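You operate a simulated robot arm through the tools that you are given. There is no shell and no other tool. Be economical: measure what you need, move in short steps, check, and stop when the job is done.

The job below is to be done with a simulated robot arm. You get a single attempt, and the scene is never put back.

JOB
Put the red rivet from the tall table top on the table end of the side bench and the grey rivet on top of the brown carton there. Put the peg on the table end of the side bench away on the tall table top. Fetch the wedge from the table end of the side bench and set it on the corner end of the side bench. Put the blue-headed rivet from the table end of the side bench on the scrap piece there. Take the white-headed peg on the side bench top and put it away on the third bay from the left of the window bench. Put the white-headed rivet on the corner end of the side bench away on the port rear bench top. The order is free.

Only the result counts: the job must be done as asked and must still hold three seconds after the hand-in. Knocking over, shifting, dropping, spilling or breaking anything else fails it.

ROBOT AND FRAMES
A 6-joint arm with a four-finger gripper on a trunk, on a base that drives. Base frame: it is fixed to the floor where the robot stands at the start and does not move with it; the origin is under the middle of the robot, x ahead of it, y to its left, z up. Units: cm, degrees, N and s.
With the tool pointing down near the work surface it reaches from about 10 to 92 cm from the robot's upright axis, wherever it stands. Its first joint turns from -166.0 to 166.0 degrees. Places, roughly: blue-headed rivet (3x3x7 cm) [-40, -100, 90]; carton (15x7x8 cm) [90, 10, 100]; corner end of the side bench [-120, -170, 90]; peg (3x3x7 cm) [-20, -100, 90]; port rear bench [-510, 140, 90]; rivet [50, 25, 100]; scrap piece (12x5x3 cm) [-60, -100, 90]; table end of the side bench [-10, -90, 90]; tall table [110, 50, 90]; third bay of the window bench [690, 380, 90]; wedge (11x5x4 cm) [-20, -110, 90]; white-headed peg (3x3x7 cm) [-50, -120, 90]; white-headed rivet (3x3x4 cm) [-150, -190, 90]. Payload 3.43 kg.
The TCP is the grasp point between the finger pads, 3 cm short of the fingertips. In the tool frame z runs along the fingers and y along their closing line. Largest opening 12 cm; the body of the gripper starts 8.5 cm behind the TCP.
Orientation is told as [roll, pitch, yaw] about the base's x, y, z axes, in that order, counted from this pose: with the fingers straight down and closing along the base's y, the tool's x points along the base's -x, its y along +y and its z along -z.

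CONTROLS
- The arm moves only by the tool arm_command. Its argument "steps" is a list of rows, each a list of 6 numbers: the shift along the base's x, y, z in cm, then the turn, a rotation vector about the base's x, y, z in degrees. In form: [[dx, dy, dz, rx, ry, rz], ...]. A call has 1 to 12 rows; each row shifts and turns the commanded pose from where the row before left it. "gripper" is the closure in counts, from 0 (fully open) to 255 (shut), set as the call begins (left out, the last holds). Each row takes 0.2 s and may step no farther than 5 cm and 8.6 degrees from the row before; otherwise, or with a gripper value out of range, the whole call is refused. A pose out of reach is approached as far as the arm can. The call stops where the force on the tool passes 40 N (or 10 N more than at its start, if that is more) or the arm is blocked; 0.2 s more then pass. The fingers move at their own pace and stop on an object; they squeeze with about 29 N. The grip force told is the motor's: it shows also when the fingers shut on nothing. Time passes only in rows, and 0.2 s behind the last, so rows that do not move let the fingers close. The reply holds the time, the measured pose of the TCP, the force on the tool along the base axes, the opening and the grip force, in the units named above and with some noise, with the torque about the TCP (base axes, N m) and any sound that the robot's microphone picked up.
- Cameras (640 x 400 px; columns grow to the right, rows downward): "scene" is now at [6.9, 21.27, 156.4]; the picture's right is [0.06, -1.00, -0.00], its down [-0.47, -0.03, -0.88] and it looks along [0.88, 0.05, -0.47] (base axes); focal length 214 px, centre (320, 200). "wrist" rides on the gripper at [7.1, -1.7, -12.1] in the tool frame; the picture's right is [0.23, 0.97, 0.00], its down [-0.81, 0.19, -0.55] and it looks along [-0.54, 0.13, 0.83] (tool axes); focal length 275 px, centre (320, 200). There is no depth. A picture from a camera that has moved, and an enlarged one, comes with that camera's place and axes in the base frame and with its lens. The place of the scene camera against the robot may be out by one fixed shift of up to 1.2 cm in any direction.
- capture(camera): a new picture of that camera. It takes no simulated time.
- slide_trunk(by): slides the trunk up (or, below 0, down) by that many cm; the arm and the scene camera ride with it, the base frame stays. It gives what a move gives, with no picture.
- base_move(legs): drives the robot by 1 to 6 legs, each [ahead, left, turn to the left] in cm, cm and degrees, along the robot's own axes; the way and the turn of a leg run together, so that a leg with both is an arc; at most 150 cm and 180 degrees a leg. The arm and the cameras ride along, it lands a little off, and it stops where it bumps. It gives what a move gives.
- turn_head(pan, tilt): turns the head with the scene camera to pan (to the left, within 120 degrees either way) and tilt (down, from -29 to 69), counted from straight ahead of the robot. It gives what a move gives.
- zoom(camera, box): a new picture of the part [left, top, right, bottom] of that camera's present view, enlarged. It takes no simulated time.
- close_job(): hands the job in; it is judged then, once.

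Work in short steps. Places have to be worked out from the pictures, the camera data and where the tool is seen: move nearer, look again, correct. Check each grasp and each placing, and mend what went wrong. You have 207 turns and 192 pictures in all, those below and enlarged ones among them. Open the gripper and draw the arm clear of the work before you hand the job in, unless the task says otherwise; then end with one line.

The tools are called after "Call:" as name(argument=value, ...) on one line, values as JSON. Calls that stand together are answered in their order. arm_command: Moves the arm, as the interface text tells. Its arguments: {"type":"object","properties":{"steps":{"type":"array","items":{"type":"array","items":{"type":"number"}}},"gripper":{"type":"number"}},"required":["steps"]} The other tools are called the same way: slide_trunk (by) slides the trunk up or down; base_move (legs) drives the base; turn_head (pan, tilt) turns the head that bears the scene camera; capture (camera) takes a picture; zoom (camera, box) takes an enlarged picture of a part of a camera's view; close_job () hands the job in.

At the start:

```text
time: 0.0
ee_pos: [33.12, -37.69, 125.57]
ee_rot: [0.0, -0.1, 0.0]
force: [0.2, 0.1, -0.5]
moment: [0.0, 0.0, -0.01]
opening: 12.0
grip_force: 0.0
trunk travel left (down, up): [-12.5, 41.5]
robot x, y, heading: [0.3, 0.1, 0.1]
head pan, tilt: [-120.3, 68.8]
```

scene: 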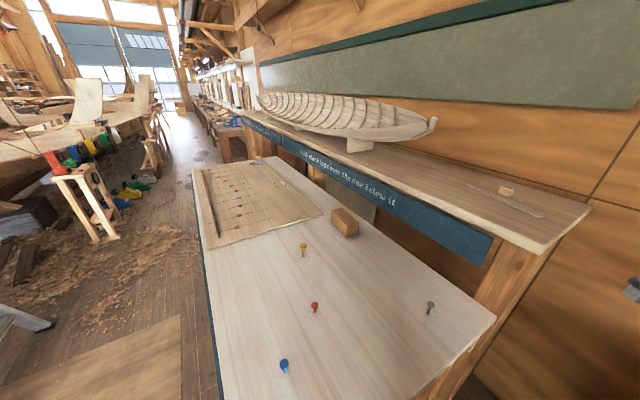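
wrist: 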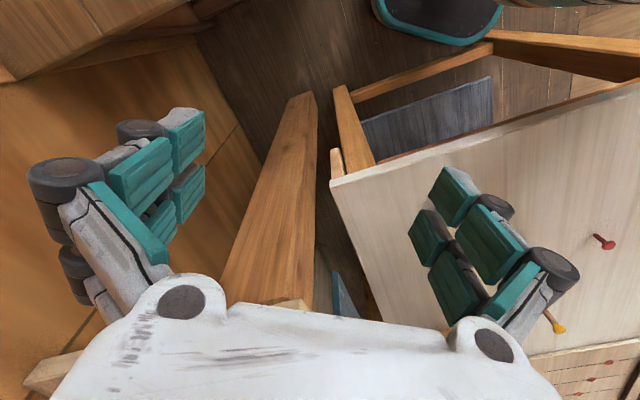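

The first scene picture shows a table with several rivets and a brown carton, plus a sign on a shelf. I'll zoom on the sign and the table first.

Call:
zoom(camera="scene", box=[220, 90, 420, 215])

Call:
zoom(camera="scene", box=[190, 150, 510, 400])

```text
3.20 times, centred on (320, 152) of scene
camera zoom: at [6.9, 21.27, 156.4], right [0.06, -1.0, 0.0], down [-0.47, -0.03, -0.88], along [0.88, 0.05, -0.47], focal length 686 px, centre (320, 352)
```

zoom: 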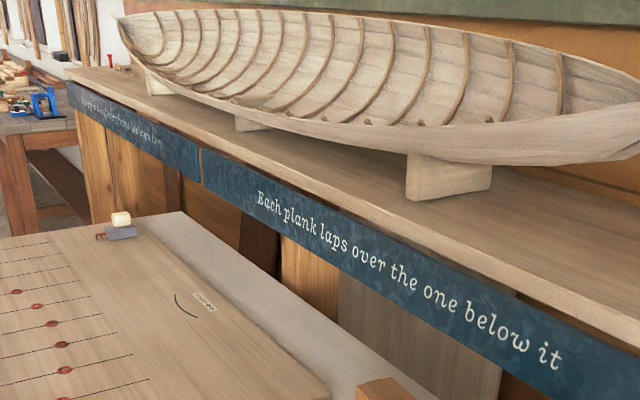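

```text
1.60 times, centred on (350, 275) of scene
camera zoom: at [6.9, 21.27, 156.4], right [0.06, -1.0, 0.0], down [-0.47, -0.03, -0.88], along [0.88, 0.05, -0.47], focal length 343 px, centre (272, 80)
```

zoom: 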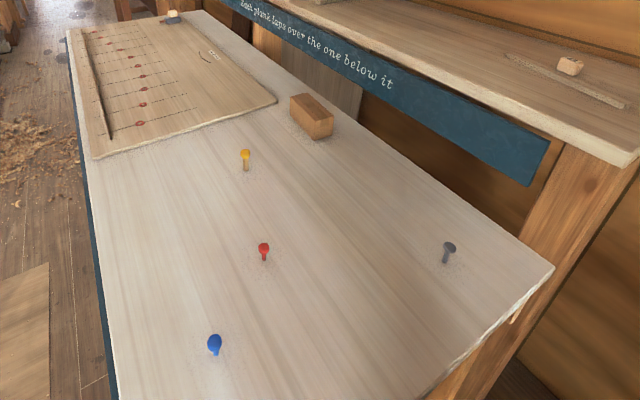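

Red rivet projects to about (49,25), matching the note. Now I look toward the side bench at the right rear.

Call:
turn_head(pan=-90, tilt=35)

Call:
capture(camera="scene")

Call:
turn_head(pan=-120, tilt=30)

Call:
capture(camera="scene")

```text
time: 1.0
ee_pos: [33.3, -37.9, 125.56]
ee_rot: [0.0, 0.0, 0.1]
force: [-0.1, 0.6, -0.3]
moment: [-0.02, -0.03, 0.06]
opening: 12.0
grip_force: 0.1
trunk travel left (down, up): [-12.5, 41.5]
robot x, y, heading: [0.15, 0.24, -0.0]
head pan, tilt: [-90.0, 35.0]
```

```text
187 pictures are left
camera scene: at [6.09, 20.88, 154.18], right [0.02, -1.0, 0.0], down [-0.68, -0.01, -0.73], along [0.73, 0.01, -0.68], focal length 214 px, centre (320, 200)
```

scene: 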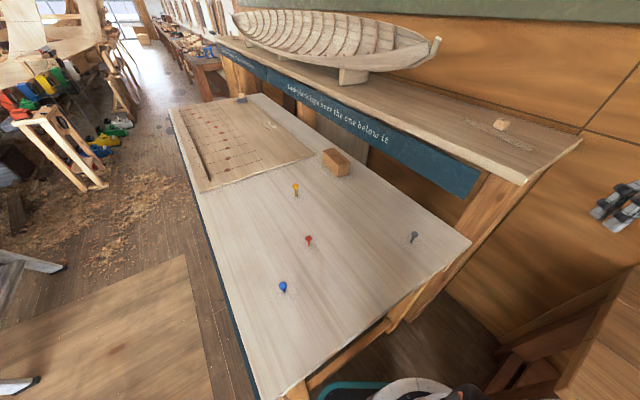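

```text
time: 1.9
ee_pos: [33.49, -37.9, 125.47]
ee_rot: [0.0, 0.0, 0.0]
force: [-0.2, 0.6, -0.1]
moment: [-0.04, 0.01, -0.01]
opening: 12.0
grip_force: 0.0
trunk travel left (down, up): [-12.5, 41.5]
robot x, y, heading: [0.29, 0.18, 0.0]
head pan, tilt: [-120.0, 30.0]
```

```text
186 pictures are left
camera scene: at [6.19, 20.86, 154.36], right [0.01, -1.0, 0.0], down [-0.66, -0.01, -0.75], along [0.75, 0.01, -0.66], focal length 214 px, centre (320, 200)
```

scene: 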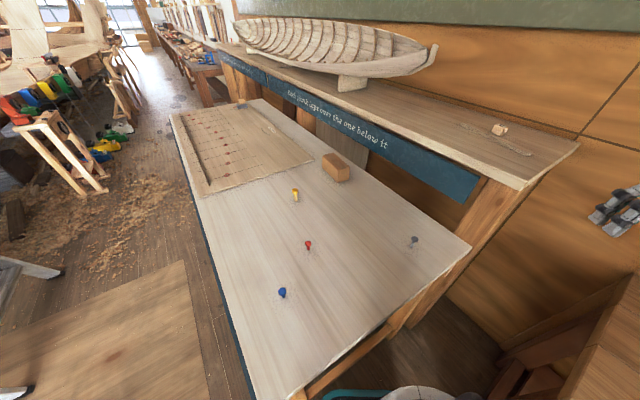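

The reading says pan −120 but the picture barely moved: the head readout and the actual view disagree. I'll re-capture without moving, then test with a different pan.

Call:
turn_head(pan=60, tilt=30)

Call:
capture(camera="scene")

```text
time: 4.6
ee_pos: [33.13, -37.65, 125.44]
ee_rot: [0.1, 0.0, 0.0]
force: [0.2, 0.8, 0.1]
moment: [-0.01, -0.01, 0.05]
opening: 11.96
grip_force: 0.1
trunk travel left (down, up): [-12.5, 41.5]
robot x, y, heading: [0.44, -0.05, 0.1]
head pan, tilt: [60.0, 30.0]
```

```text
185 pictures are left
camera scene: at [2.32, 28.57, 156.13], right [0.87, -0.5, 0.0], down [-0.25, -0.43, -0.87], along [0.43, 0.75, -0.5], focal length 214 px, centre (320, 200)
```

scene: 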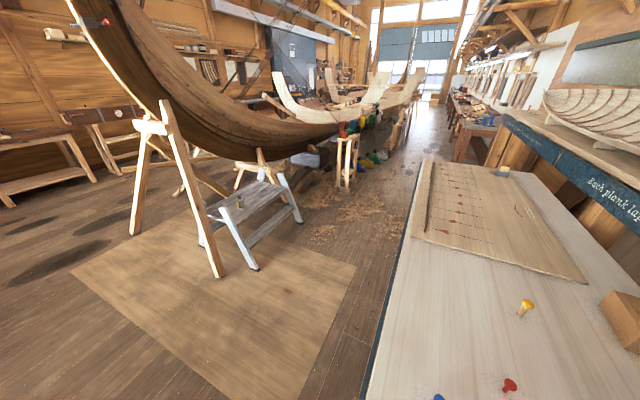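

With pan +60 the view obeys. Try −60 to see whether the head is blocked for negative pans.

Call:
turn_head(pan=-60, tilt=30)

Call:
capture(camera="scene")

Call:
turn_head(pan=120, tilt=25)

Call:
capture(camera="scene")

```text
time: 6.6
ee_pos: [33.25, -37.81, 125.6]
ee_rot: [-0.1, 0.0, 0.0]
force: [0.6, 0.6, -0.1]
moment: [-0.01, 0.02, 0.01]
opening: 12.01
grip_force: 0.0
trunk travel left (down, up): [-12.5, 41.5]
robot x, y, heading: [-0.13, 0.16, 0.1]
head pan, tilt: [-60.0, 30.0]
```

```text
184 pictures are left
camera scene: at [6.85, 21.34, 156.2], right [0.07, -1.0, 0.0], down [-0.49, -0.03, -0.87], along [0.87, 0.06, -0.49], focal length 214 px, centre (320, 200)
```

scene: 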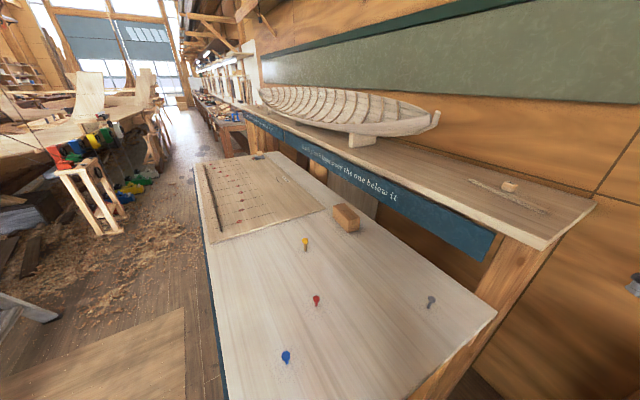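

```text
time: 9.3
ee_pos: [33.14, -37.72, 125.43]
ee_rot: [-0.1, 0.0, 0.1]
force: [-0.1, -1.0, -0.6]
moment: [0.02, -0.03, 0.0]
opening: 12.0
grip_force: 0.0
trunk travel left (down, up): [-12.5, 41.5]
robot x, y, heading: [-0.1, 0.07, 0.2]
head pan, tilt: [120.0, 25.0]
```

```text
183 pictures are left
camera scene: at [-6.8, 28.71, 156.93], right [0.87, 0.5, 0.0], down [0.21, -0.37, -0.91], along [-0.45, 0.79, -0.42], focal length 214 px, centre (320, 200)
```

scene: 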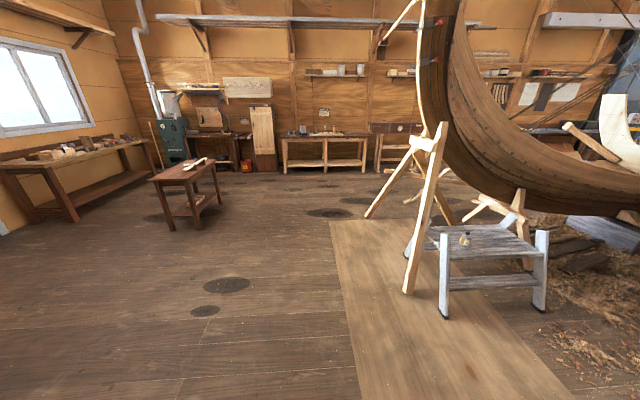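

The head does not pan right past straight ahead (its readout merely echoes). So I'll turn the base toward the side bench in steps, head ahead, to see it.

Call:
turn_head(pan=0, tilt=30)

Call:
base_move(legs=[[0, 0, -45]])

Call:
capture(camera="scene")

Call:
capture(camera="wrist")

```text
time: 11.3
ee_pos: [33.2, -37.81, 125.43]
ee_rot: [0.0, 0.0, 0.0]
force: [-0.5, -0.4, -0.6]
moment: [-0.05, -0.02, -0.04]
opening: 11.99
grip_force: 0.0
trunk travel left (down, up): [-12.5, 41.5]
robot x, y, heading: [-0.3, -0.19, -0.0]
head pan, tilt: [0.0, 30.0]
```

```text
time: 13.8
ee_pos: [-3.69, -50.04, 125.49]
ee_rot: [0.0, 0.0, -45.6]
force: [0.8, 0.3, -0.3]
moment: [-0.01, -0.04, 0.01]
opening: 12.01
grip_force: 0.0
trunk travel left (down, up): [-12.5, 41.5]
robot x, y, heading: [0.03, -0.22, -45.5]
head pan, tilt: [0.0, 30.0]
```

```text
182 pictures are left
camera scene: at [19.49, 10.24, 156.18], right [-0.65, -0.76, 0.0], down [-0.37, 0.32, -0.87], along [0.66, -0.57, -0.5], focal length 214 px, centre (320, 200)
```

scene: 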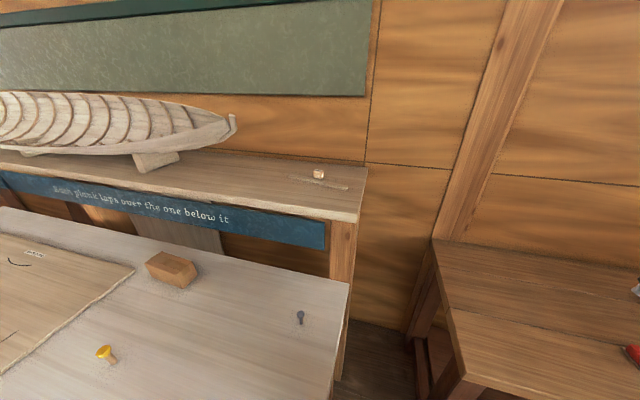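

```text
181 pictures are left
camera wrist: at [-9.96, -46.21, 137.57], right [0.53, 0.85, 0.0], down [0.71, -0.44, 0.55], along [0.47, -0.29, -0.83], focal length 275 px, centre (320, 200)
```

wrist: 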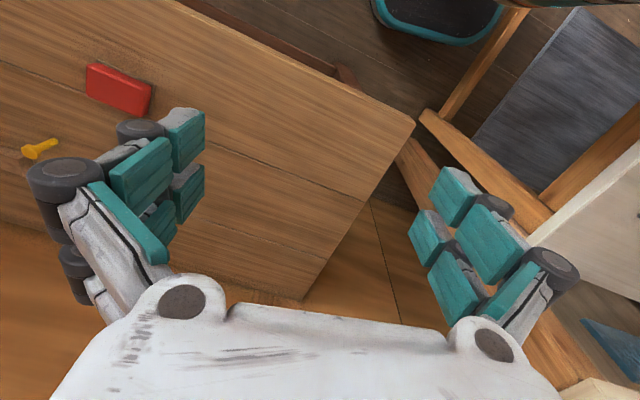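

The turn was clean and the side bench appears at right. Turn further.

Call:
base_move(legs=[[0, 0, -45]])

Call:
capture(camera="scene")

Call:
base_move(legs=[[0, 0, -35]])

Call:
capture(camera="scene")

```text
time: 16.2
ee_pos: [-37.76, -33.15, 125.48]
ee_rot: [0.1, 0.0, -90.0]
force: [-0.3, 0.6, 0.0]
moment: [0.02, 0.0, -0.03]
opening: 12.01
grip_force: 0.0
trunk travel left (down, up): [-12.5, 41.5]
robot x, y, heading: [-0.16, 0.2, -90.0]
head pan, tilt: [0.0, 30.0]
```

```text
180 pictures are left
camera scene: at [20.44, -6.31, 156.18], right [-1.0, -0.07, 0.0], down [-0.04, 0.49, -0.87], along [0.06, -0.87, -0.5], focal length 214 px, centre (320, 200)
```

scene: 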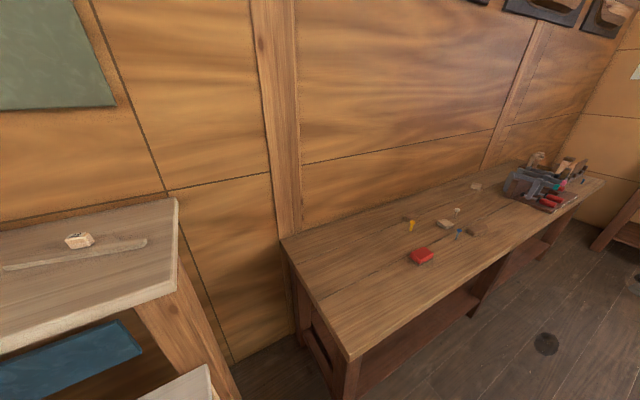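

```text
time: 18.3
ee_pos: [-50.0, -5.21, 125.55]
ee_rot: [0.0, 0.1, -125.3]
force: [-0.1, 1.0, -0.5]
moment: [0.01, 0.0, -0.03]
opening: 12.02
grip_force: 0.0
trunk travel left (down, up): [-12.5, 41.5]
robot x, y, heading: [-0.13, -0.03, -125.2]
head pan, tilt: [0.0, 30.0]
```

```text
179 pictures are left
camera scene: at [12.53, -16.93, 156.18], right [-0.85, 0.52, 0.0], down [0.26, 0.42, -0.87], along [-0.45, -0.74, -0.5], focal length 214 px, centre (320, 200)
```

scene: 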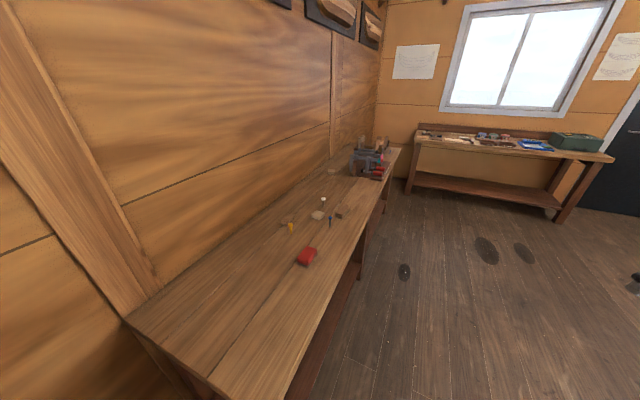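

Call:
zoom(camera="scene", box=[230, 180, 390, 280])

Call:
zoom(camera="scene", box=[320, 130, 420, 192])

```text
4.00 times, centred on (310, 230) of scene
camera zoom: at [12.53, -16.93, 156.18], right [-0.85, 0.52, 0.0], down [0.26, 0.42, -0.87], along [-0.45, -0.74, -0.5], focal length 858 px, centre (360, 80)
```

zoom: 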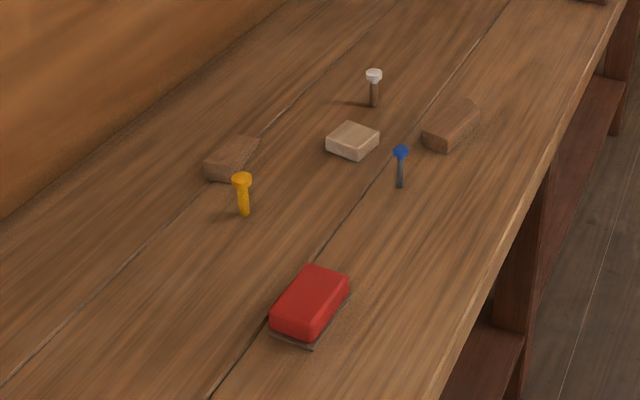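

```text
6.40 times, centred on (370, 161) of scene
camera zoom: at [12.53, -16.93, 156.18], right [-0.85, 0.52, 0.0], down [0.26, 0.42, -0.87], along [-0.45, -0.74, -0.5], focal length 1373 px, centre (0, 450)
```

zoom: 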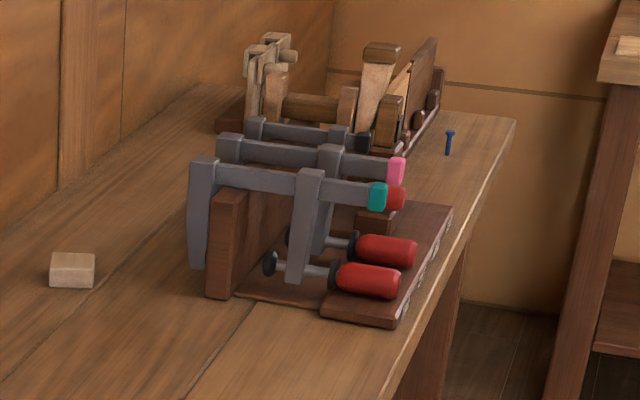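

Objects identified: yellow peg, wedge (left brown block), blue rivet, scrap (right brown block), white-headed peg; decoys: red block, light blocks, far blue rivet. I'll drive along the bench front and face it.

Call:
base_move(legs=[[78, -27, 0], [0, 0, 65]])

Call:
capture(camera="scene")

Call:
capture(camera="wrist")

```text
time: 25.5
ee_pos: [-84.02, -93.72, 125.43]
ee_rot: [0.1, 0.0, -61.0]
force: [1.1, 0.5, -0.2]
moment: [0.01, -0.04, 0.0]
opening: 12.0
grip_force: 0.0
trunk travel left (down, up): [-12.5, 41.5]
robot x, y, heading: [-67.19, -46.01, -60.8]
head pan, tilt: [0.0, 30.0]
```

```text
176 pictures are left
camera scene: at [-45.89, -41.68, 156.13], right [-0.84, -0.54, 0.0], down [-0.27, 0.42, -0.87], along [0.47, -0.73, -0.5], focal length 214 px, centre (320, 200)
```

scene: 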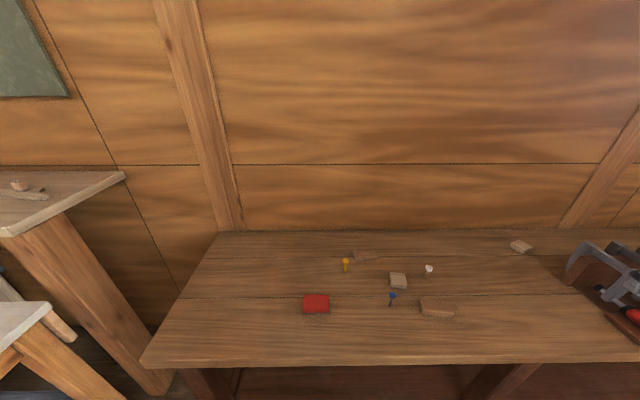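

```text
175 pictures are left
camera wrist: at [-89.05, -88.25, 137.57], right [0.74, 0.67, 0.0], down [0.56, -0.62, 0.55], along [0.37, -0.41, -0.83], focal length 275 px, centre (320, 200)
```

wrist: 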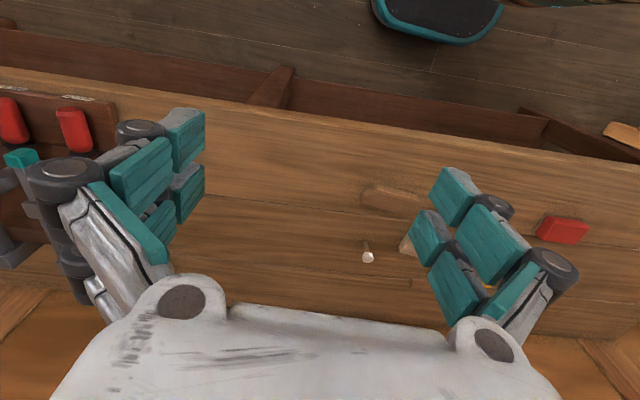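

Triangulating the white peg's head gives about (−49.5,−115,91.5), so bench top ≈ 85. I zoom for precise pixels.

Call:
zoom(camera="scene", box=[290, 225, 482, 345])

Call:
zoom(camera="scene", box=[480, 220, 640, 320])

```text
3.33 times, centred on (386, 285) of scene
camera zoom: at [-45.89, -41.68, 156.13], right [-0.84, -0.54, 0.0], down [-0.27, 0.42, -0.87], along [0.47, -0.73, -0.5], focal length 715 px, centre (100, -83)
```

zoom: 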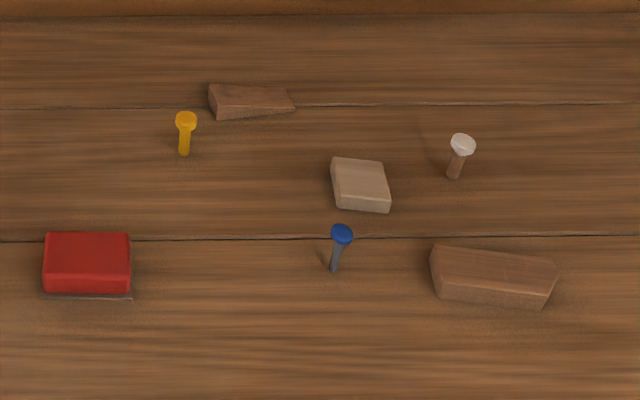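

```text
4.00 times, centred on (560, 270) of scene
camera zoom: at [-45.89, -41.68, 156.13], right [-0.84, -0.54, 0.0], down [-0.27, 0.42, -0.87], along [0.47, -0.73, -0.5], focal length 858 px, centre (-640, -80)
```

zoom: 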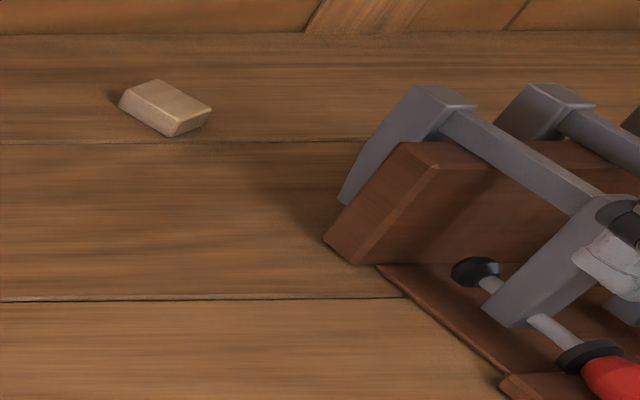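

Estimates (z=85): yellow peg (−20.6,−100.8), blue rivet (−41.4,−95.4), white peg (−50,−115.3), wedge (−24,−114), scrap centre (−55,−102.4). Move above the blue rivet and look by wrist.

Call:
arm_command(steps=[[4.26, -0.17, -2, 0, 0, 0], [4.26, -0.17, -2, 0, 0, 0], [4.26, -0.17, -2, 0, 0, 0], [4.26, -0.17, -2, 0, 0, 0], [4.26, -0.17, -2, 0, 0, 0], [4.26, -0.17, -2, 0, 0, 0], [4.26, -0.17, -2, 0, 0, 0], [4.26, -0.17, -2, 0, 0, 0], [4.26, -0.17, -2, 0, 0, 0], [4.26, -0.17, -2, 0, 0, 0]], gripper=0)

Call:
capture(camera="wrist")

```text
time: 27.7
ee_pos: [-41.31, -95.38, 105.53]
ee_rot: [0.0, 0.0, -61.0]
force: [0.3, -0.5, 0.1]
moment: [0.0, -0.01, 0.01]
opening: 11.99
grip_force: 0.1
trunk travel left (down, up): [-12.5, 41.5]
robot x, y, heading: [-66.99, -46.42, -60.8]
head pan, tilt: [0.0, 30.0]
```

```text
172 pictures are left
camera wrist: at [-46.35, -90.05, 117.55], right [0.74, 0.67, 0.0], down [0.56, -0.62, 0.55], along [0.37, -0.41, -0.83], focal length 275 px, centre (320, 200)
```

wrist: 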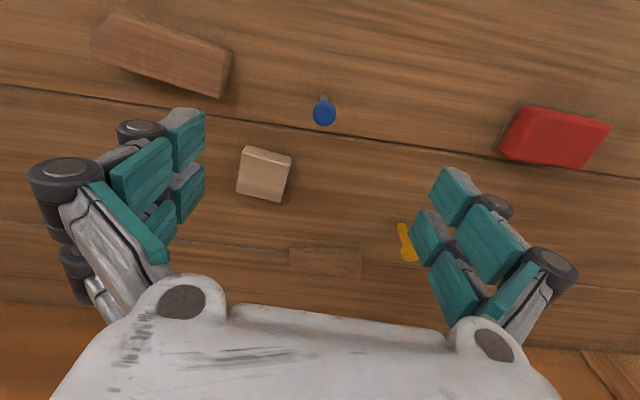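

The wrist view puts the head at (−41.2,−95.2), right below. Descend with partly closed fingers, then close.

Call:
arm_command(steps=[[0, 0.1, -4, 0, 0, 0], [0, 0.1, -4, 0, 0, 0], [0, 0, -4, 0, 0, 0], [0, 0, -4, 0, 0, 0], [0, 0, -0.4, 0, 0, 0]], gripper=110)

Call:
capture(camera="wrist")

```text
time: 28.9
ee_pos: [-41.42, -95.09, 89.0]
ee_rot: [0.0, 0.0, -61.0]
force: [1.1, 0.4, 0.2]
moment: [0.04, -0.01, 0.0]
opening: 6.79
grip_force: 0.1
trunk travel left (down, up): [-12.5, 41.5]
robot x, y, heading: [-67.18, -46.23, -60.9]
head pan, tilt: [0.0, 30.0]
```

```text
171 pictures are left
camera wrist: at [-46.48, -89.76, 100.95], right [0.74, 0.67, 0.0], down [0.56, -0.62, 0.55], along [0.37, -0.41, -0.83], focal length 275 px, centre (320, 200)
```

wrist: 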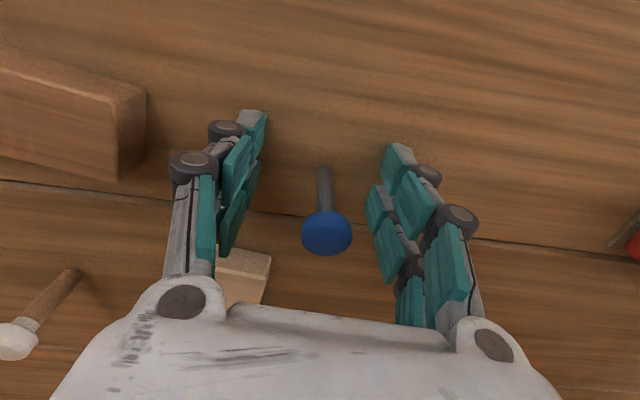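

Rivet is centred between the pads; close.

Call:
arm_command(steps=[[0, 0, 0, 0, 0, 0], [0, 0, 0, 0, 0, 0], [0, 0, 0, 0, 0, 0]], gripper=255)

Call:
arm_command(steps=[[0, 0, 2, 0, 0, 0], [0, 0, 3, 0, 0, 0], [0, 0, 3, 0, 0, 0]])

Call:
capture(camera="wrist")

```text
time: 29.7
ee_pos: [-41.53, -95.15, 88.86]
ee_rot: [0.1, 0.0, -61.0]
force: [1.1, -0.1, 5.0]
moment: [0.02, -0.04, 0.0]
opening: 1.83
grip_force: 28.9
trunk travel left (down, up): [-12.5, 41.5]
robot x, y, heading: [-66.96, -46.21, -61.1]
head pan, tilt: [0.0, 30.0]
```

```text
time: 30.5
ee_pos: [-41.34, -95.03, 97.16]
ee_rot: [0.1, 0.0, -61.0]
force: [0.1, 0.0, -0.5]
moment: [0.0, -0.01, -0.01]
opening: 1.81
grip_force: 28.9
trunk travel left (down, up): [-12.5, 41.5]
robot x, y, heading: [-66.99, -45.76, -60.6]
head pan, tilt: [0.0, 30.0]
```

```text
170 pictures are left
camera wrist: at [-46.44, -89.69, 109.14], right [0.74, 0.67, 0.0], down [0.56, -0.62, 0.55], along [0.37, -0.41, -0.83], focal length 275 px, centre (320, 200)
```

wrist: 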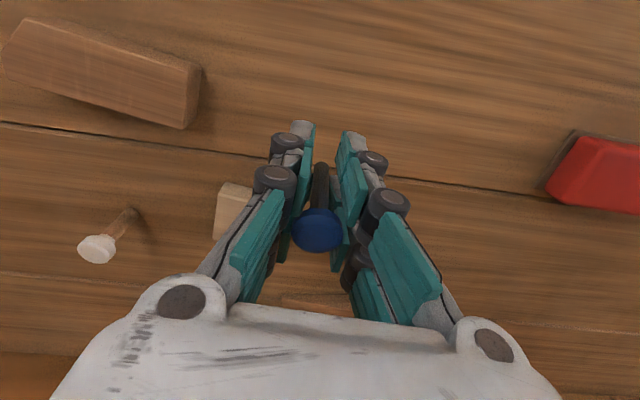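

Held upright. Scrap top centre refined to (−54.9,−102.3); move over and lower to 3 cm above the pick height.

Call:
arm_command(steps=[[-4.5, -2.4, 0, 0, 0, 0], [-4.5, -2.4, 0, 0, 0, 0], [-4.5, -2.45, 0, 0, 0, 0], [0, 0, -2.5, 0, 0, 0], [0, 0, -1.5, 0, 0, 0], [0, 0, -0.6, 0, 0, 0], [0, 0, 0, 0, 0, 0]])

Call:
capture(camera="wrist")

Call:
zoom(camera="scene", box=[370, 225, 498, 345])

```text
refused: row 1 steps farther than a row can; nothing moved
```

```text
169 pictures are left
camera wrist: at [-46.44, -89.69, 109.14], right [0.74, 0.67, 0.0], down [0.56, -0.62, 0.55], along [0.37, -0.41, -0.83], focal length 275 px, centre (320, 200)
```

wrist: 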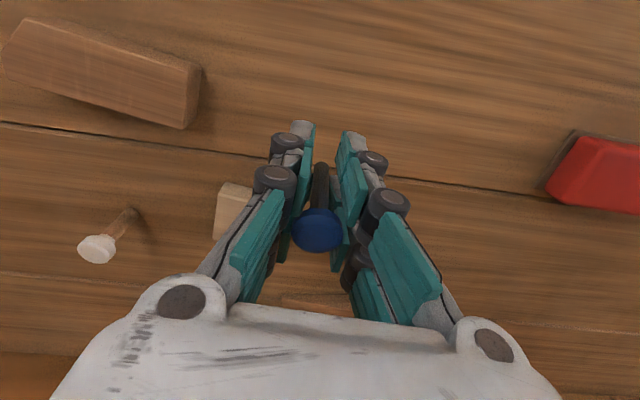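

```text
3.33 times, centred on (434, 285) of scene
camera zoom: at [-46.4, -41.98, 156.13], right [-0.87, -0.49, 0.0], down [-0.24, 0.44, -0.87], along [0.42, -0.76, -0.5], focal length 715 px, centre (-60, -83)
```

zoom: 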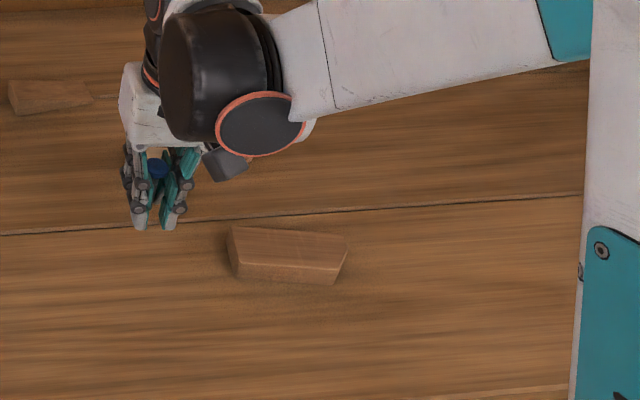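

Row too long; use shorter rows.

Call:
arm_command(steps=[[-3.4, -1.8, 0, 0, 0, 0], [-3.4, -1.8, 0, 0, 0, 0], [-3.4, -1.8, 0, 0, 0, 0], [-3.3, -1.85, 0, 0, 0, 0], [0, 0, -2.5, 0, 0, 0], [0, 0, -1.5, 0, 0, 0], [0, 0, -0.6, 0, 0, 0], [0, 0, 0, 0, 0, 0]])

Call:
capture(camera="wrist")

Call:
zoom(camera="scene", box=[370, 225, 498, 345])

```text
time: 32.3
ee_pos: [-54.75, -102.45, 92.41]
ee_rot: [0.0, 0.0, -61.0]
force: [0.4, 0.3, 0.0]
moment: [0.01, 0.03, 0.0]
opening: 1.78
grip_force: 29.0
trunk travel left (down, up): [-12.5, 41.5]
robot x, y, heading: [-67.25, -46.35, -61.2]
head pan, tilt: [0.0, 30.0]
```

```text
167 pictures are left
camera wrist: at [-59.88, -97.04, 104.58], right [0.74, 0.67, 0.0], down [0.56, -0.62, 0.55], along [0.37, -0.41, -0.83], focal length 275 px, centre (320, 200)
```

wrist: 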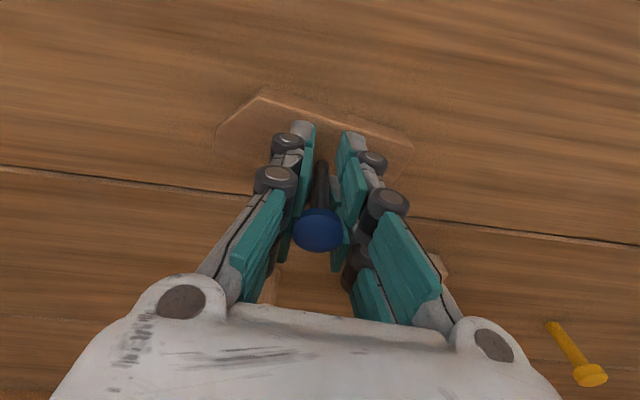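

```text
3.33 times, centred on (434, 285) of scene
camera zoom: at [-46.4, -42.0, 156.13], right [-0.87, -0.49, 0.0], down [-0.24, 0.44, -0.87], along [0.42, -0.76, -0.5], focal length 715 px, centre (-60, -83)
```

zoom: 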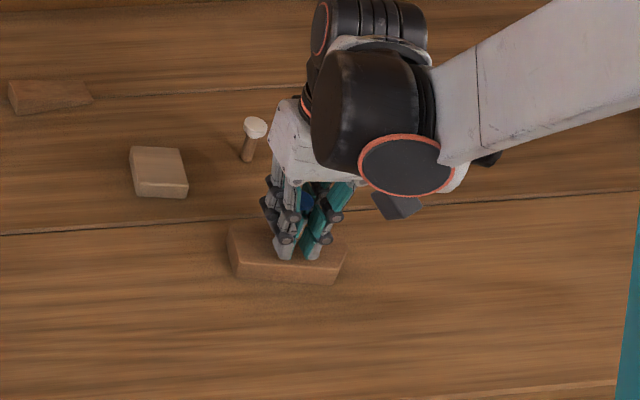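

Well aligned over the scrap. Lower to contact and release.

Call:
arm_command(steps=[[0, 0, -0.25, 0, 0, 0], [0, 0, -0.2, 0, 0, 0], [0, 0, 0, 0, 0, 0]])

```text
time: 33.1
ee_pos: [-54.86, -102.47, 91.98]
ee_rot: [0.1, 0.0, -61.0]
force: [-0.1, -0.3, -1.2]
moment: [0.01, 0.02, 0.02]
opening: 1.8
grip_force: 29.3
trunk travel left (down, up): [-12.5, 41.5]
robot x, y, heading: [-66.99, -46.12, -61.0]
head pan, tilt: [0.0, 30.0]
```

Call:
arm_command(steps=[[0, 0, -0.1, 0, 0, 0], [0, 0, -0.1, 0, 0, 0], [0, 0, 0, 0, 0, 0]])

```text
time: 33.9
ee_pos: [-54.81, -102.37, 91.79]
ee_rot: [0.1, 0.0, -61.0]
force: [0.7, -0.4, -0.8]
moment: [-0.01, -0.01, -0.03]
opening: 1.78
grip_force: 29.4
trunk travel left (down, up): [-12.5, 41.5]
robot x, y, heading: [-66.73, -46.09, -61.1]
head pan, tilt: [0.0, 30.0]
```

No contact yet; continue in tiny steps.

Call:
arm_command(steps=[[0, 0, -0.1, 0, 0, 0], [0, 0, -0.1, 0, 0, 0], [0, 0, -0.1, 0, 0, 0], [0, 0, 0, 0, 0, 0]])

Call:
zoom(camera="wrist", box=[220, 80, 420, 205])

```text
time: 34.9
ee_pos: [-54.79, -102.34, 91.55]
ee_rot: [0.0, -0.1, -61.0]
force: [2.0, -5.1, 25.3]
moment: [-0.16, -0.08, -0.02]
opening: 1.84
grip_force: 29.3
trunk travel left (down, up): [-12.5, 41.5]
robot x, y, heading: [-67.12, -46.48, -60.9]
head pan, tilt: [0.0, 30.0]
```

```text
3.20 times, centred on (320, 142) of wrist
camera zoom: at [-59.92, -96.98, 103.68], right [0.74, 0.67, 0.0], down [0.56, -0.62, 0.55], along [0.37, -0.41, -0.83], focal length 881 px, centre (320, 384)
```

zoom: 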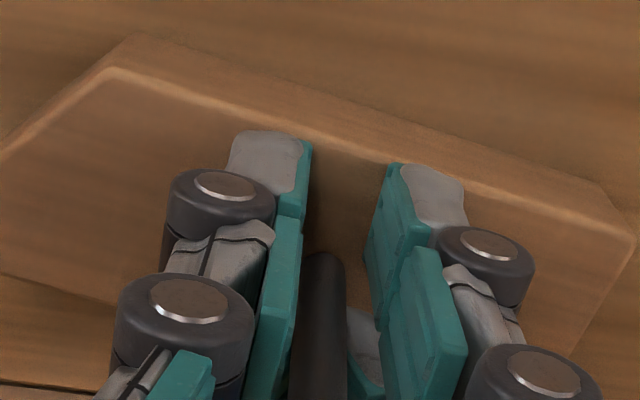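

Contact at 25 N. Ease off slightly and open gently.

Call:
arm_command(steps=[[0, 0, 0.1, 0, 0, 0], [0, 0, 0, 0, 0, 0]])

Call:
arm_command(steps=[[0, 0, 0, 0, 0, 0], [0, 0, 0, 0, 0, 0]], gripper=200)

Call:
arm_command(steps=[[0, 0, 0, 0, 0, 0], [0, 0, 0, 0, 0, 0]], gripper=140)

Call:
capture(camera="wrist")

```text
time: 35.5
ee_pos: [-54.87, -102.43, 91.67]
ee_rot: [0.0, 0.0, -60.9]
force: [-0.1, -0.6, 0.2]
moment: [0.0, 0.04, -0.01]
opening: 1.82
grip_force: 28.6
trunk travel left (down, up): [-12.5, 41.5]
robot x, y, heading: [-67.34, -46.15, -61.1]
head pan, tilt: [0.0, 30.0]
```

```text
time: 36.1
ee_pos: [-54.88, -102.41, 91.79]
ee_rot: [0.0, -0.1, -61.0]
force: [-0.4, 0.2, 1.7]
moment: [0.0, 0.02, 0.01]
opening: 2.55
grip_force: 0.1
trunk travel left (down, up): [-12.5, 41.5]
robot x, y, heading: [-67.03, -46.11, -60.9]
head pan, tilt: [0.0, 30.0]
```

```text
time: 36.7
ee_pos: [-54.86, -102.39, 91.78]
ee_rot: [0.0, 0.0, -61.1]
force: [-0.5, 0.0, 0.3]
moment: [0.03, -0.02, -0.02]
opening: 5.41
grip_force: 0.0
trunk travel left (down, up): [-12.5, 41.5]
robot x, y, heading: [-67.08, -46.17, -60.9]
head pan, tilt: [0.0, 30.0]
```

```text
164 pictures are left
camera wrist: at [-59.95, -97.03, 103.78], right [0.74, 0.67, 0.0], down [0.56, -0.62, 0.55], along [0.37, -0.41, -0.83], focal length 275 px, centre (320, 200)
```

wrist: 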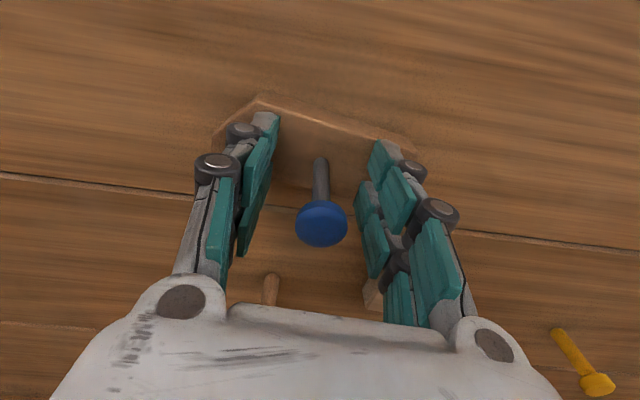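

The blue rivet stands on the scrap. Rise straight up, then head to the wedge while turning the tool across its width.

Call:
arm_command(steps=[[0, 0, 3, 0, 0, 0], [0, 0, 5, 0, 0, 0], [0, 0, 5, 0, 0, 0]])

Call:
arm_command(steps=[[3.2, -1.05, 0, 0, 0, -7.4], [3.2, -1.05, 0, 0, 0, -7.4], [3.2, -1.05, 0, 0, 0, -7.4], [3.2, -1.05, 0, 0, 0, -7.4], [3.2, -1.05, 0, 0, 0, -7.4], [3.2, -1.05, 0, 0, 0, -7.4], [3.2, -1.05, 0, 0, 0, -7.4], [3.2, -1.05, 0, 0, 0, -7.4], [3.2, -1.05, 0, 0, 0, -7.4], [3.2, -1.05, 0, 0, 0, -7.4]], gripper=60)

Call:
capture(camera="wrist")

Call:
capture(camera="scene")

```text
time: 37.5
ee_pos: [-54.76, -102.37, 104.58]
ee_rot: [0.0, 0.1, -61.0]
force: [0.3, -0.2, -1.0]
moment: [0.02, 0.01, 0.04]
opening: 5.43
grip_force: 0.1
trunk travel left (down, up): [-12.5, 41.5]
robot x, y, heading: [-67.17, -46.34, -60.9]
head pan, tilt: [0.0, 30.0]
```

```text
time: 39.7
ee_pos: [-22.7, -113.01, 104.59]
ee_rot: [0.0, -0.1, -135.1]
force: [1.1, -0.1, 0.9]
moment: [0.02, -0.01, 0.0]
opening: 9.15
grip_force: 0.1
trunk travel left (down, up): [-12.5, 41.5]
robot x, y, heading: [-67.2, -46.5, -61.2]
head pan, tilt: [0.0, 30.0]
```

```text
163 pictures are left
camera wrist: at [-18.97, -106.77, 116.6], right [0.85, -0.53, 0.0], down [-0.44, -0.71, 0.55], along [-0.29, -0.47, -0.83], focal length 275 px, centre (320, 200)
```

wrist: 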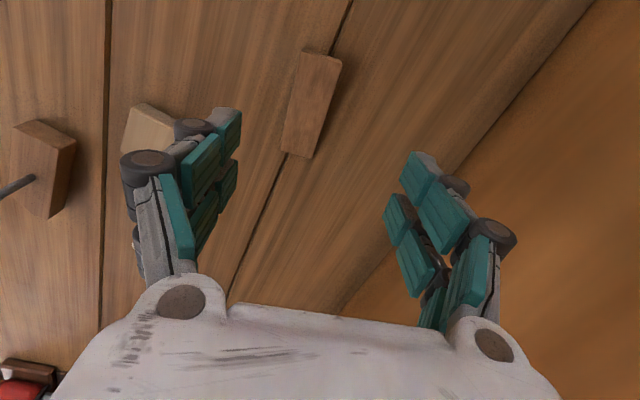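

```text
162 pictures are left
camera scene: at [-46.36, -42.02, 156.12], right [-0.87, -0.49, 0.0], down [-0.24, 0.44, -0.87], along [0.42, -0.76, -0.5], focal length 214 px, centre (320, 200)
```

scene: 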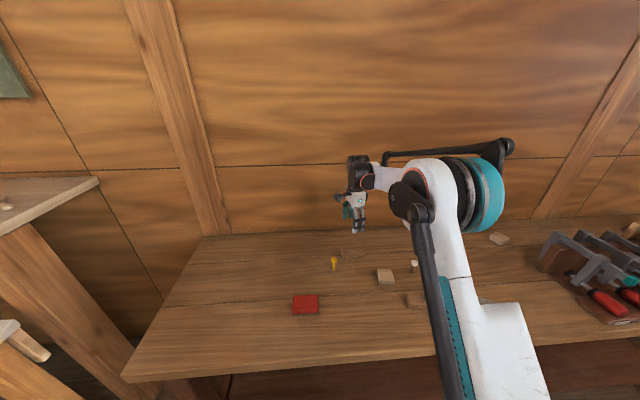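

Wrist view: wedge axis from thick end (−20.4,−109.4) to thin end (−28.9,−117.2), about 3.5 wide. Adjust, descend partway and look.

Call:
arm_command(steps=[[-0.35, 0.45, -4, 0, 0, -1.2], [-0.35, 0.45, -4, 0, 0, -1.1], [0, 0, -3, 0, 0, 0]])

Call:
capture(camera="wrist")

```text
time: 40.5
ee_pos: [-23.59, -111.94, 93.73]
ee_rot: [0.0, -0.1, -137.3]
force: [-0.3, -0.2, -0.4]
moment: [0.0, -0.01, -0.06]
opening: 9.15
grip_force: 0.0
trunk travel left (down, up): [-12.5, 41.5]
robot x, y, heading: [-67.47, -46.34, -61.0]
head pan, tilt: [0.0, 30.0]
```

```text
161 pictures are left
camera wrist: at [-19.46, -105.87, 105.76], right [0.83, -0.56, 0.0], down [-0.47, -0.69, 0.55], along [-0.31, -0.46, -0.83], focal length 275 px, centre (320, 200)
```

wrist: 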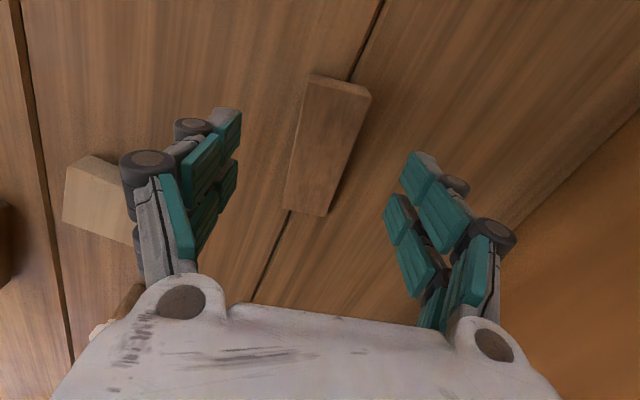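

Aligned and centred. Descend and close.

Call:
arm_command(steps=[[0, 0, -3, 0, 0, 0], [0, 0, -1.8, 0, 0, 0], [0, 0, 0, 0, 0, 0]])

Call:
arm_command(steps=[[0, 0, 0, 0, 0, 0], [0, 0, 0, 0, 0, 0], [0, 0, 0, 0, 0, 0]], gripper=255)

Call:
capture(camera="wrist")

```text
time: 41.3
ee_pos: [-23.54, -111.83, 88.86]
ee_rot: [0.1, 0.0, -137.3]
force: [1.5, -0.9, -0.5]
moment: [0.0, -0.01, -0.03]
opening: 9.19
grip_force: 0.1
trunk travel left (down, up): [-12.5, 41.5]
robot x, y, heading: [-67.37, -46.12, -61.1]
head pan, tilt: [0.0, 30.0]
```

```text
time: 42.1
ee_pos: [-23.55, -111.85, 89.0]
ee_rot: [0.0, 0.1, -137.3]
force: [0.9, -1.4, 14.2]
moment: [0.19, 0.01, 0.06]
opening: 3.92
grip_force: 28.5
trunk travel left (down, up): [-12.5, 41.5]
robot x, y, heading: [-67.36, -46.5, -60.8]
head pan, tilt: [0.0, 30.0]
```

```text
160 pictures are left
camera wrist: at [-19.56, -105.79, 101.0], right [0.83, -0.56, 0.0], down [-0.47, -0.69, 0.55], along [-0.31, -0.46, -0.83], focal length 275 px, centre (320, 200)
```

wrist: 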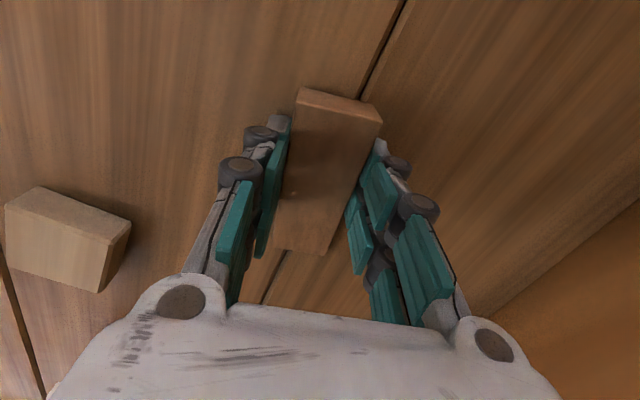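

Gripped at 3.9 cm. Lift and check.

Call:
arm_command(steps=[[0, 0, 2, 0, 0, 0], [0, 0, 4, 0, 0, 0], [0, 0, 4, 0, 0, 0], [0, 0, 5, 0, 0, 0], [0, 0, 5, 0, 0, 0]])

Call:
capture(camera="wrist")

Call:
capture(camera="scene")

```text
time: 43.3
ee_pos: [-23.78, -111.78, 109.11]
ee_rot: [0.0, 0.1, -137.3]
force: [0.4, 0.9, -0.4]
moment: [0.0, 0.02, 0.0]
opening: 3.91
grip_force: 28.5
trunk travel left (down, up): [-12.5, 41.5]
robot x, y, heading: [-67.62, -46.48, -61.0]
head pan, tilt: [0.0, 30.0]
```

```text
159 pictures are left
camera wrist: at [-19.8, -105.81, 121.06], right [0.83, -0.56, 0.0], down [-0.47, -0.69, 0.55], along [-0.31, -0.46, -0.83], focal length 275 px, centre (320, 200)
```

wrist: 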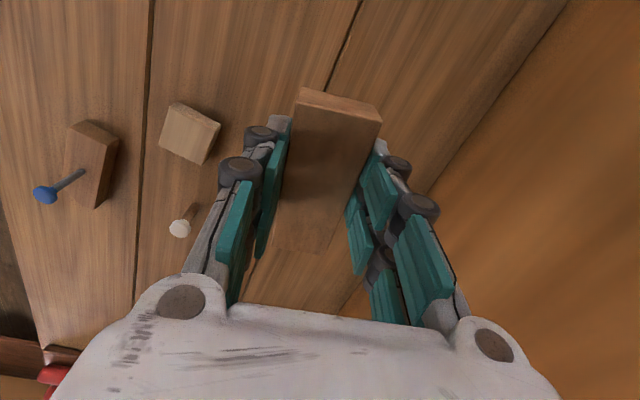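

```text
158 pictures are left
camera scene: at [-46.4, -41.98, 156.13], right [-0.87, -0.49, 0.0], down [-0.24, 0.44, -0.87], along [0.42, -0.76, -0.5], focal length 214 px, centre (320, 200)
```

scene: 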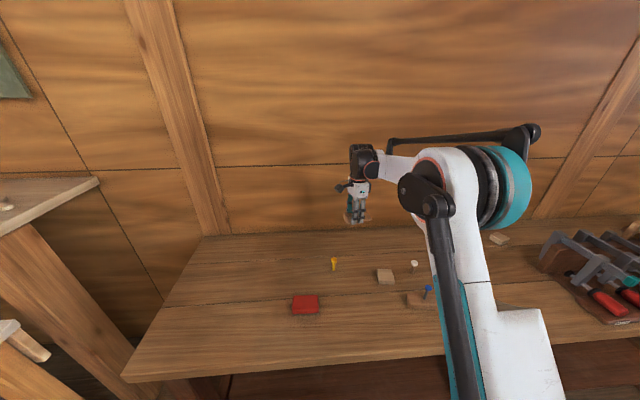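

Wedge held. Raise and retract the arm to the carry pose.

Call:
arm_command(steps=[[0, 0, 5, 0, 0, 0], [0, 0, 5, 0, 0, 0], [0, 0, 5, 0, 0, 0], [0, 0, 4, 0, 0, 0]])

Call:
arm_command(steps=[[-4.25, 2.2, 0, 0, 0, 0], [-4.25, 2.2, 0, 0, 0, 0], [-4.25, 2.2, 0, 0, 0, 0], [-4.25, 2.2, 0, 0, 0, 0], [-4.25, 2.2, 0, 0, 0, 0], [-4.25, 2.2, 0, 0, 0, 0], [-4.25, 2.2, 0, 0, 0, 0], [-4.25, 2.2, 0, 0, 0, 0], [-4.25, 2.2, 0, 0, 0, 0], [-4.25, 2.2, 0, 0, 0, 0], [-4.25, 2.2, 0, 0, 0, 0], [-4.25, 2.2, 0, 0, 0, 0]])

Call:
capture(camera="scene")

Call:
zoom(camera="scene", box=[480, 200, 640, 340])

```text
time: 44.3
ee_pos: [-23.83, -111.96, 128.12]
ee_rot: [0.0, -0.1, -137.3]
force: [-0.5, 0.3, -0.7]
moment: [0.0, -0.03, 0.04]
opening: 3.91
grip_force: 29.1
trunk travel left (down, up): [-12.5, 41.5]
robot x, y, heading: [-67.15, -46.24, -60.8]
head pan, tilt: [0.0, 30.0]
```

```text
time: 46.6
ee_pos: [-66.51, -97.24, 128.36]
ee_rot: [0.0, 0.0, -137.1]
force: [0.6, 0.4, -0.3]
moment: [0.04, 0.06, -0.01]
opening: 3.91
grip_force: 28.8
trunk travel left (down, up): [-12.5, 41.5]
robot x, y, heading: [-67.47, -46.4, -61.0]
head pan, tilt: [0.0, 30.0]
stopped in row 11: the arm was blocked; the commanded pose is now the measured one
```

```text
157 pictures are left
camera scene: at [-45.0, -41.26, 156.34], right [-0.78, -0.63, 0.0], down [-0.3, 0.37, -0.88], along [0.55, -0.68, -0.48], focal length 214 px, centre (320, 200)
```

scene: 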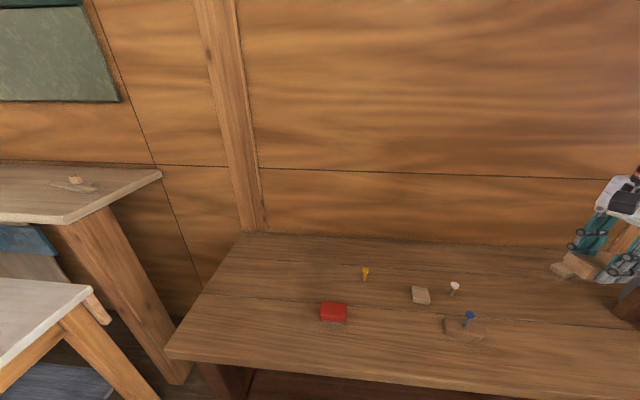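

```text
2.86 times, centred on (560, 270) of scene
camera zoom: at [-45.0, -41.26, 156.34], right [-0.78, -0.63, 0.0], down [-0.3, 0.37, -0.88], along [0.55, -0.68, -0.48], focal length 613 px, centre (-366, 0)
```

zoom: 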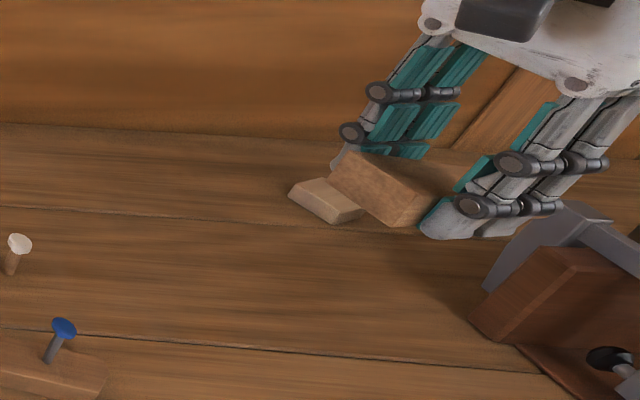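

The arm's elbow touched the head (view shifted). I turn the head left out of the way, then bring the arm round to the right.

Call:
turn_head(pan=50, tilt=30)

Call:
arm_command(steps=[[-4, 0.5, 0, 0, 0, 0], [-4, 0.5, 0, 0, 0, 0], [-4, 0.5, 0, 0, 0, 0], [-4, 0.5, 0, 0, 0, 0], [-4, 0.5, 0, 0, 0, 0]])

Call:
turn_head(pan=0, tilt=30)

Call:
capture(camera="scene")

```text
time: 47.8
ee_pos: [-66.7, -97.34, 128.48]
ee_rot: [0.0, 0.0, -137.3]
force: [0.0, -1.1, -0.9]
moment: [0.0, 0.0, -0.01]
opening: 3.92
grip_force: 28.9
trunk travel left (down, up): [-12.5, 41.5]
robot x, y, heading: [-67.06, -46.1, -61.1]
head pan, tilt: [50.0, 30.0]
```

```text
time: 49.0
ee_pos: [-86.63, -94.56, 128.5]
ee_rot: [0.0, 0.0, -137.2]
force: [-0.3, -0.3, 0.5]
moment: [-0.02, -0.04, 0.0]
opening: 3.95
grip_force: 28.9
trunk travel left (down, up): [-12.5, 41.5]
robot x, y, heading: [-66.87, -46.19, -60.9]
head pan, tilt: [50.0, 30.0]
```

```text
time: 50.1
ee_pos: [-86.59, -94.49, 128.42]
ee_rot: [0.0, 0.0, -137.3]
force: [0.6, 0.6, -0.5]
moment: [-0.02, -0.02, -0.01]
opening: 3.92
grip_force: 28.7
trunk travel left (down, up): [-12.5, 41.5]
robot x, y, heading: [-67.09, -46.27, -61.0]
head pan, tilt: [0.0, 30.0]
```

```text
155 pictures are left
camera scene: at [-46.41, -42.0, 156.13], right [-0.87, -0.49, 0.0], down [-0.24, 0.44, -0.87], along [0.42, -0.76, -0.5], focal length 214 px, centre (320, 200)
```

scene: 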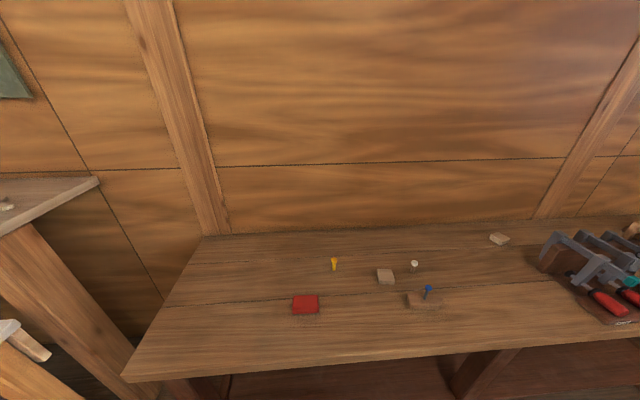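

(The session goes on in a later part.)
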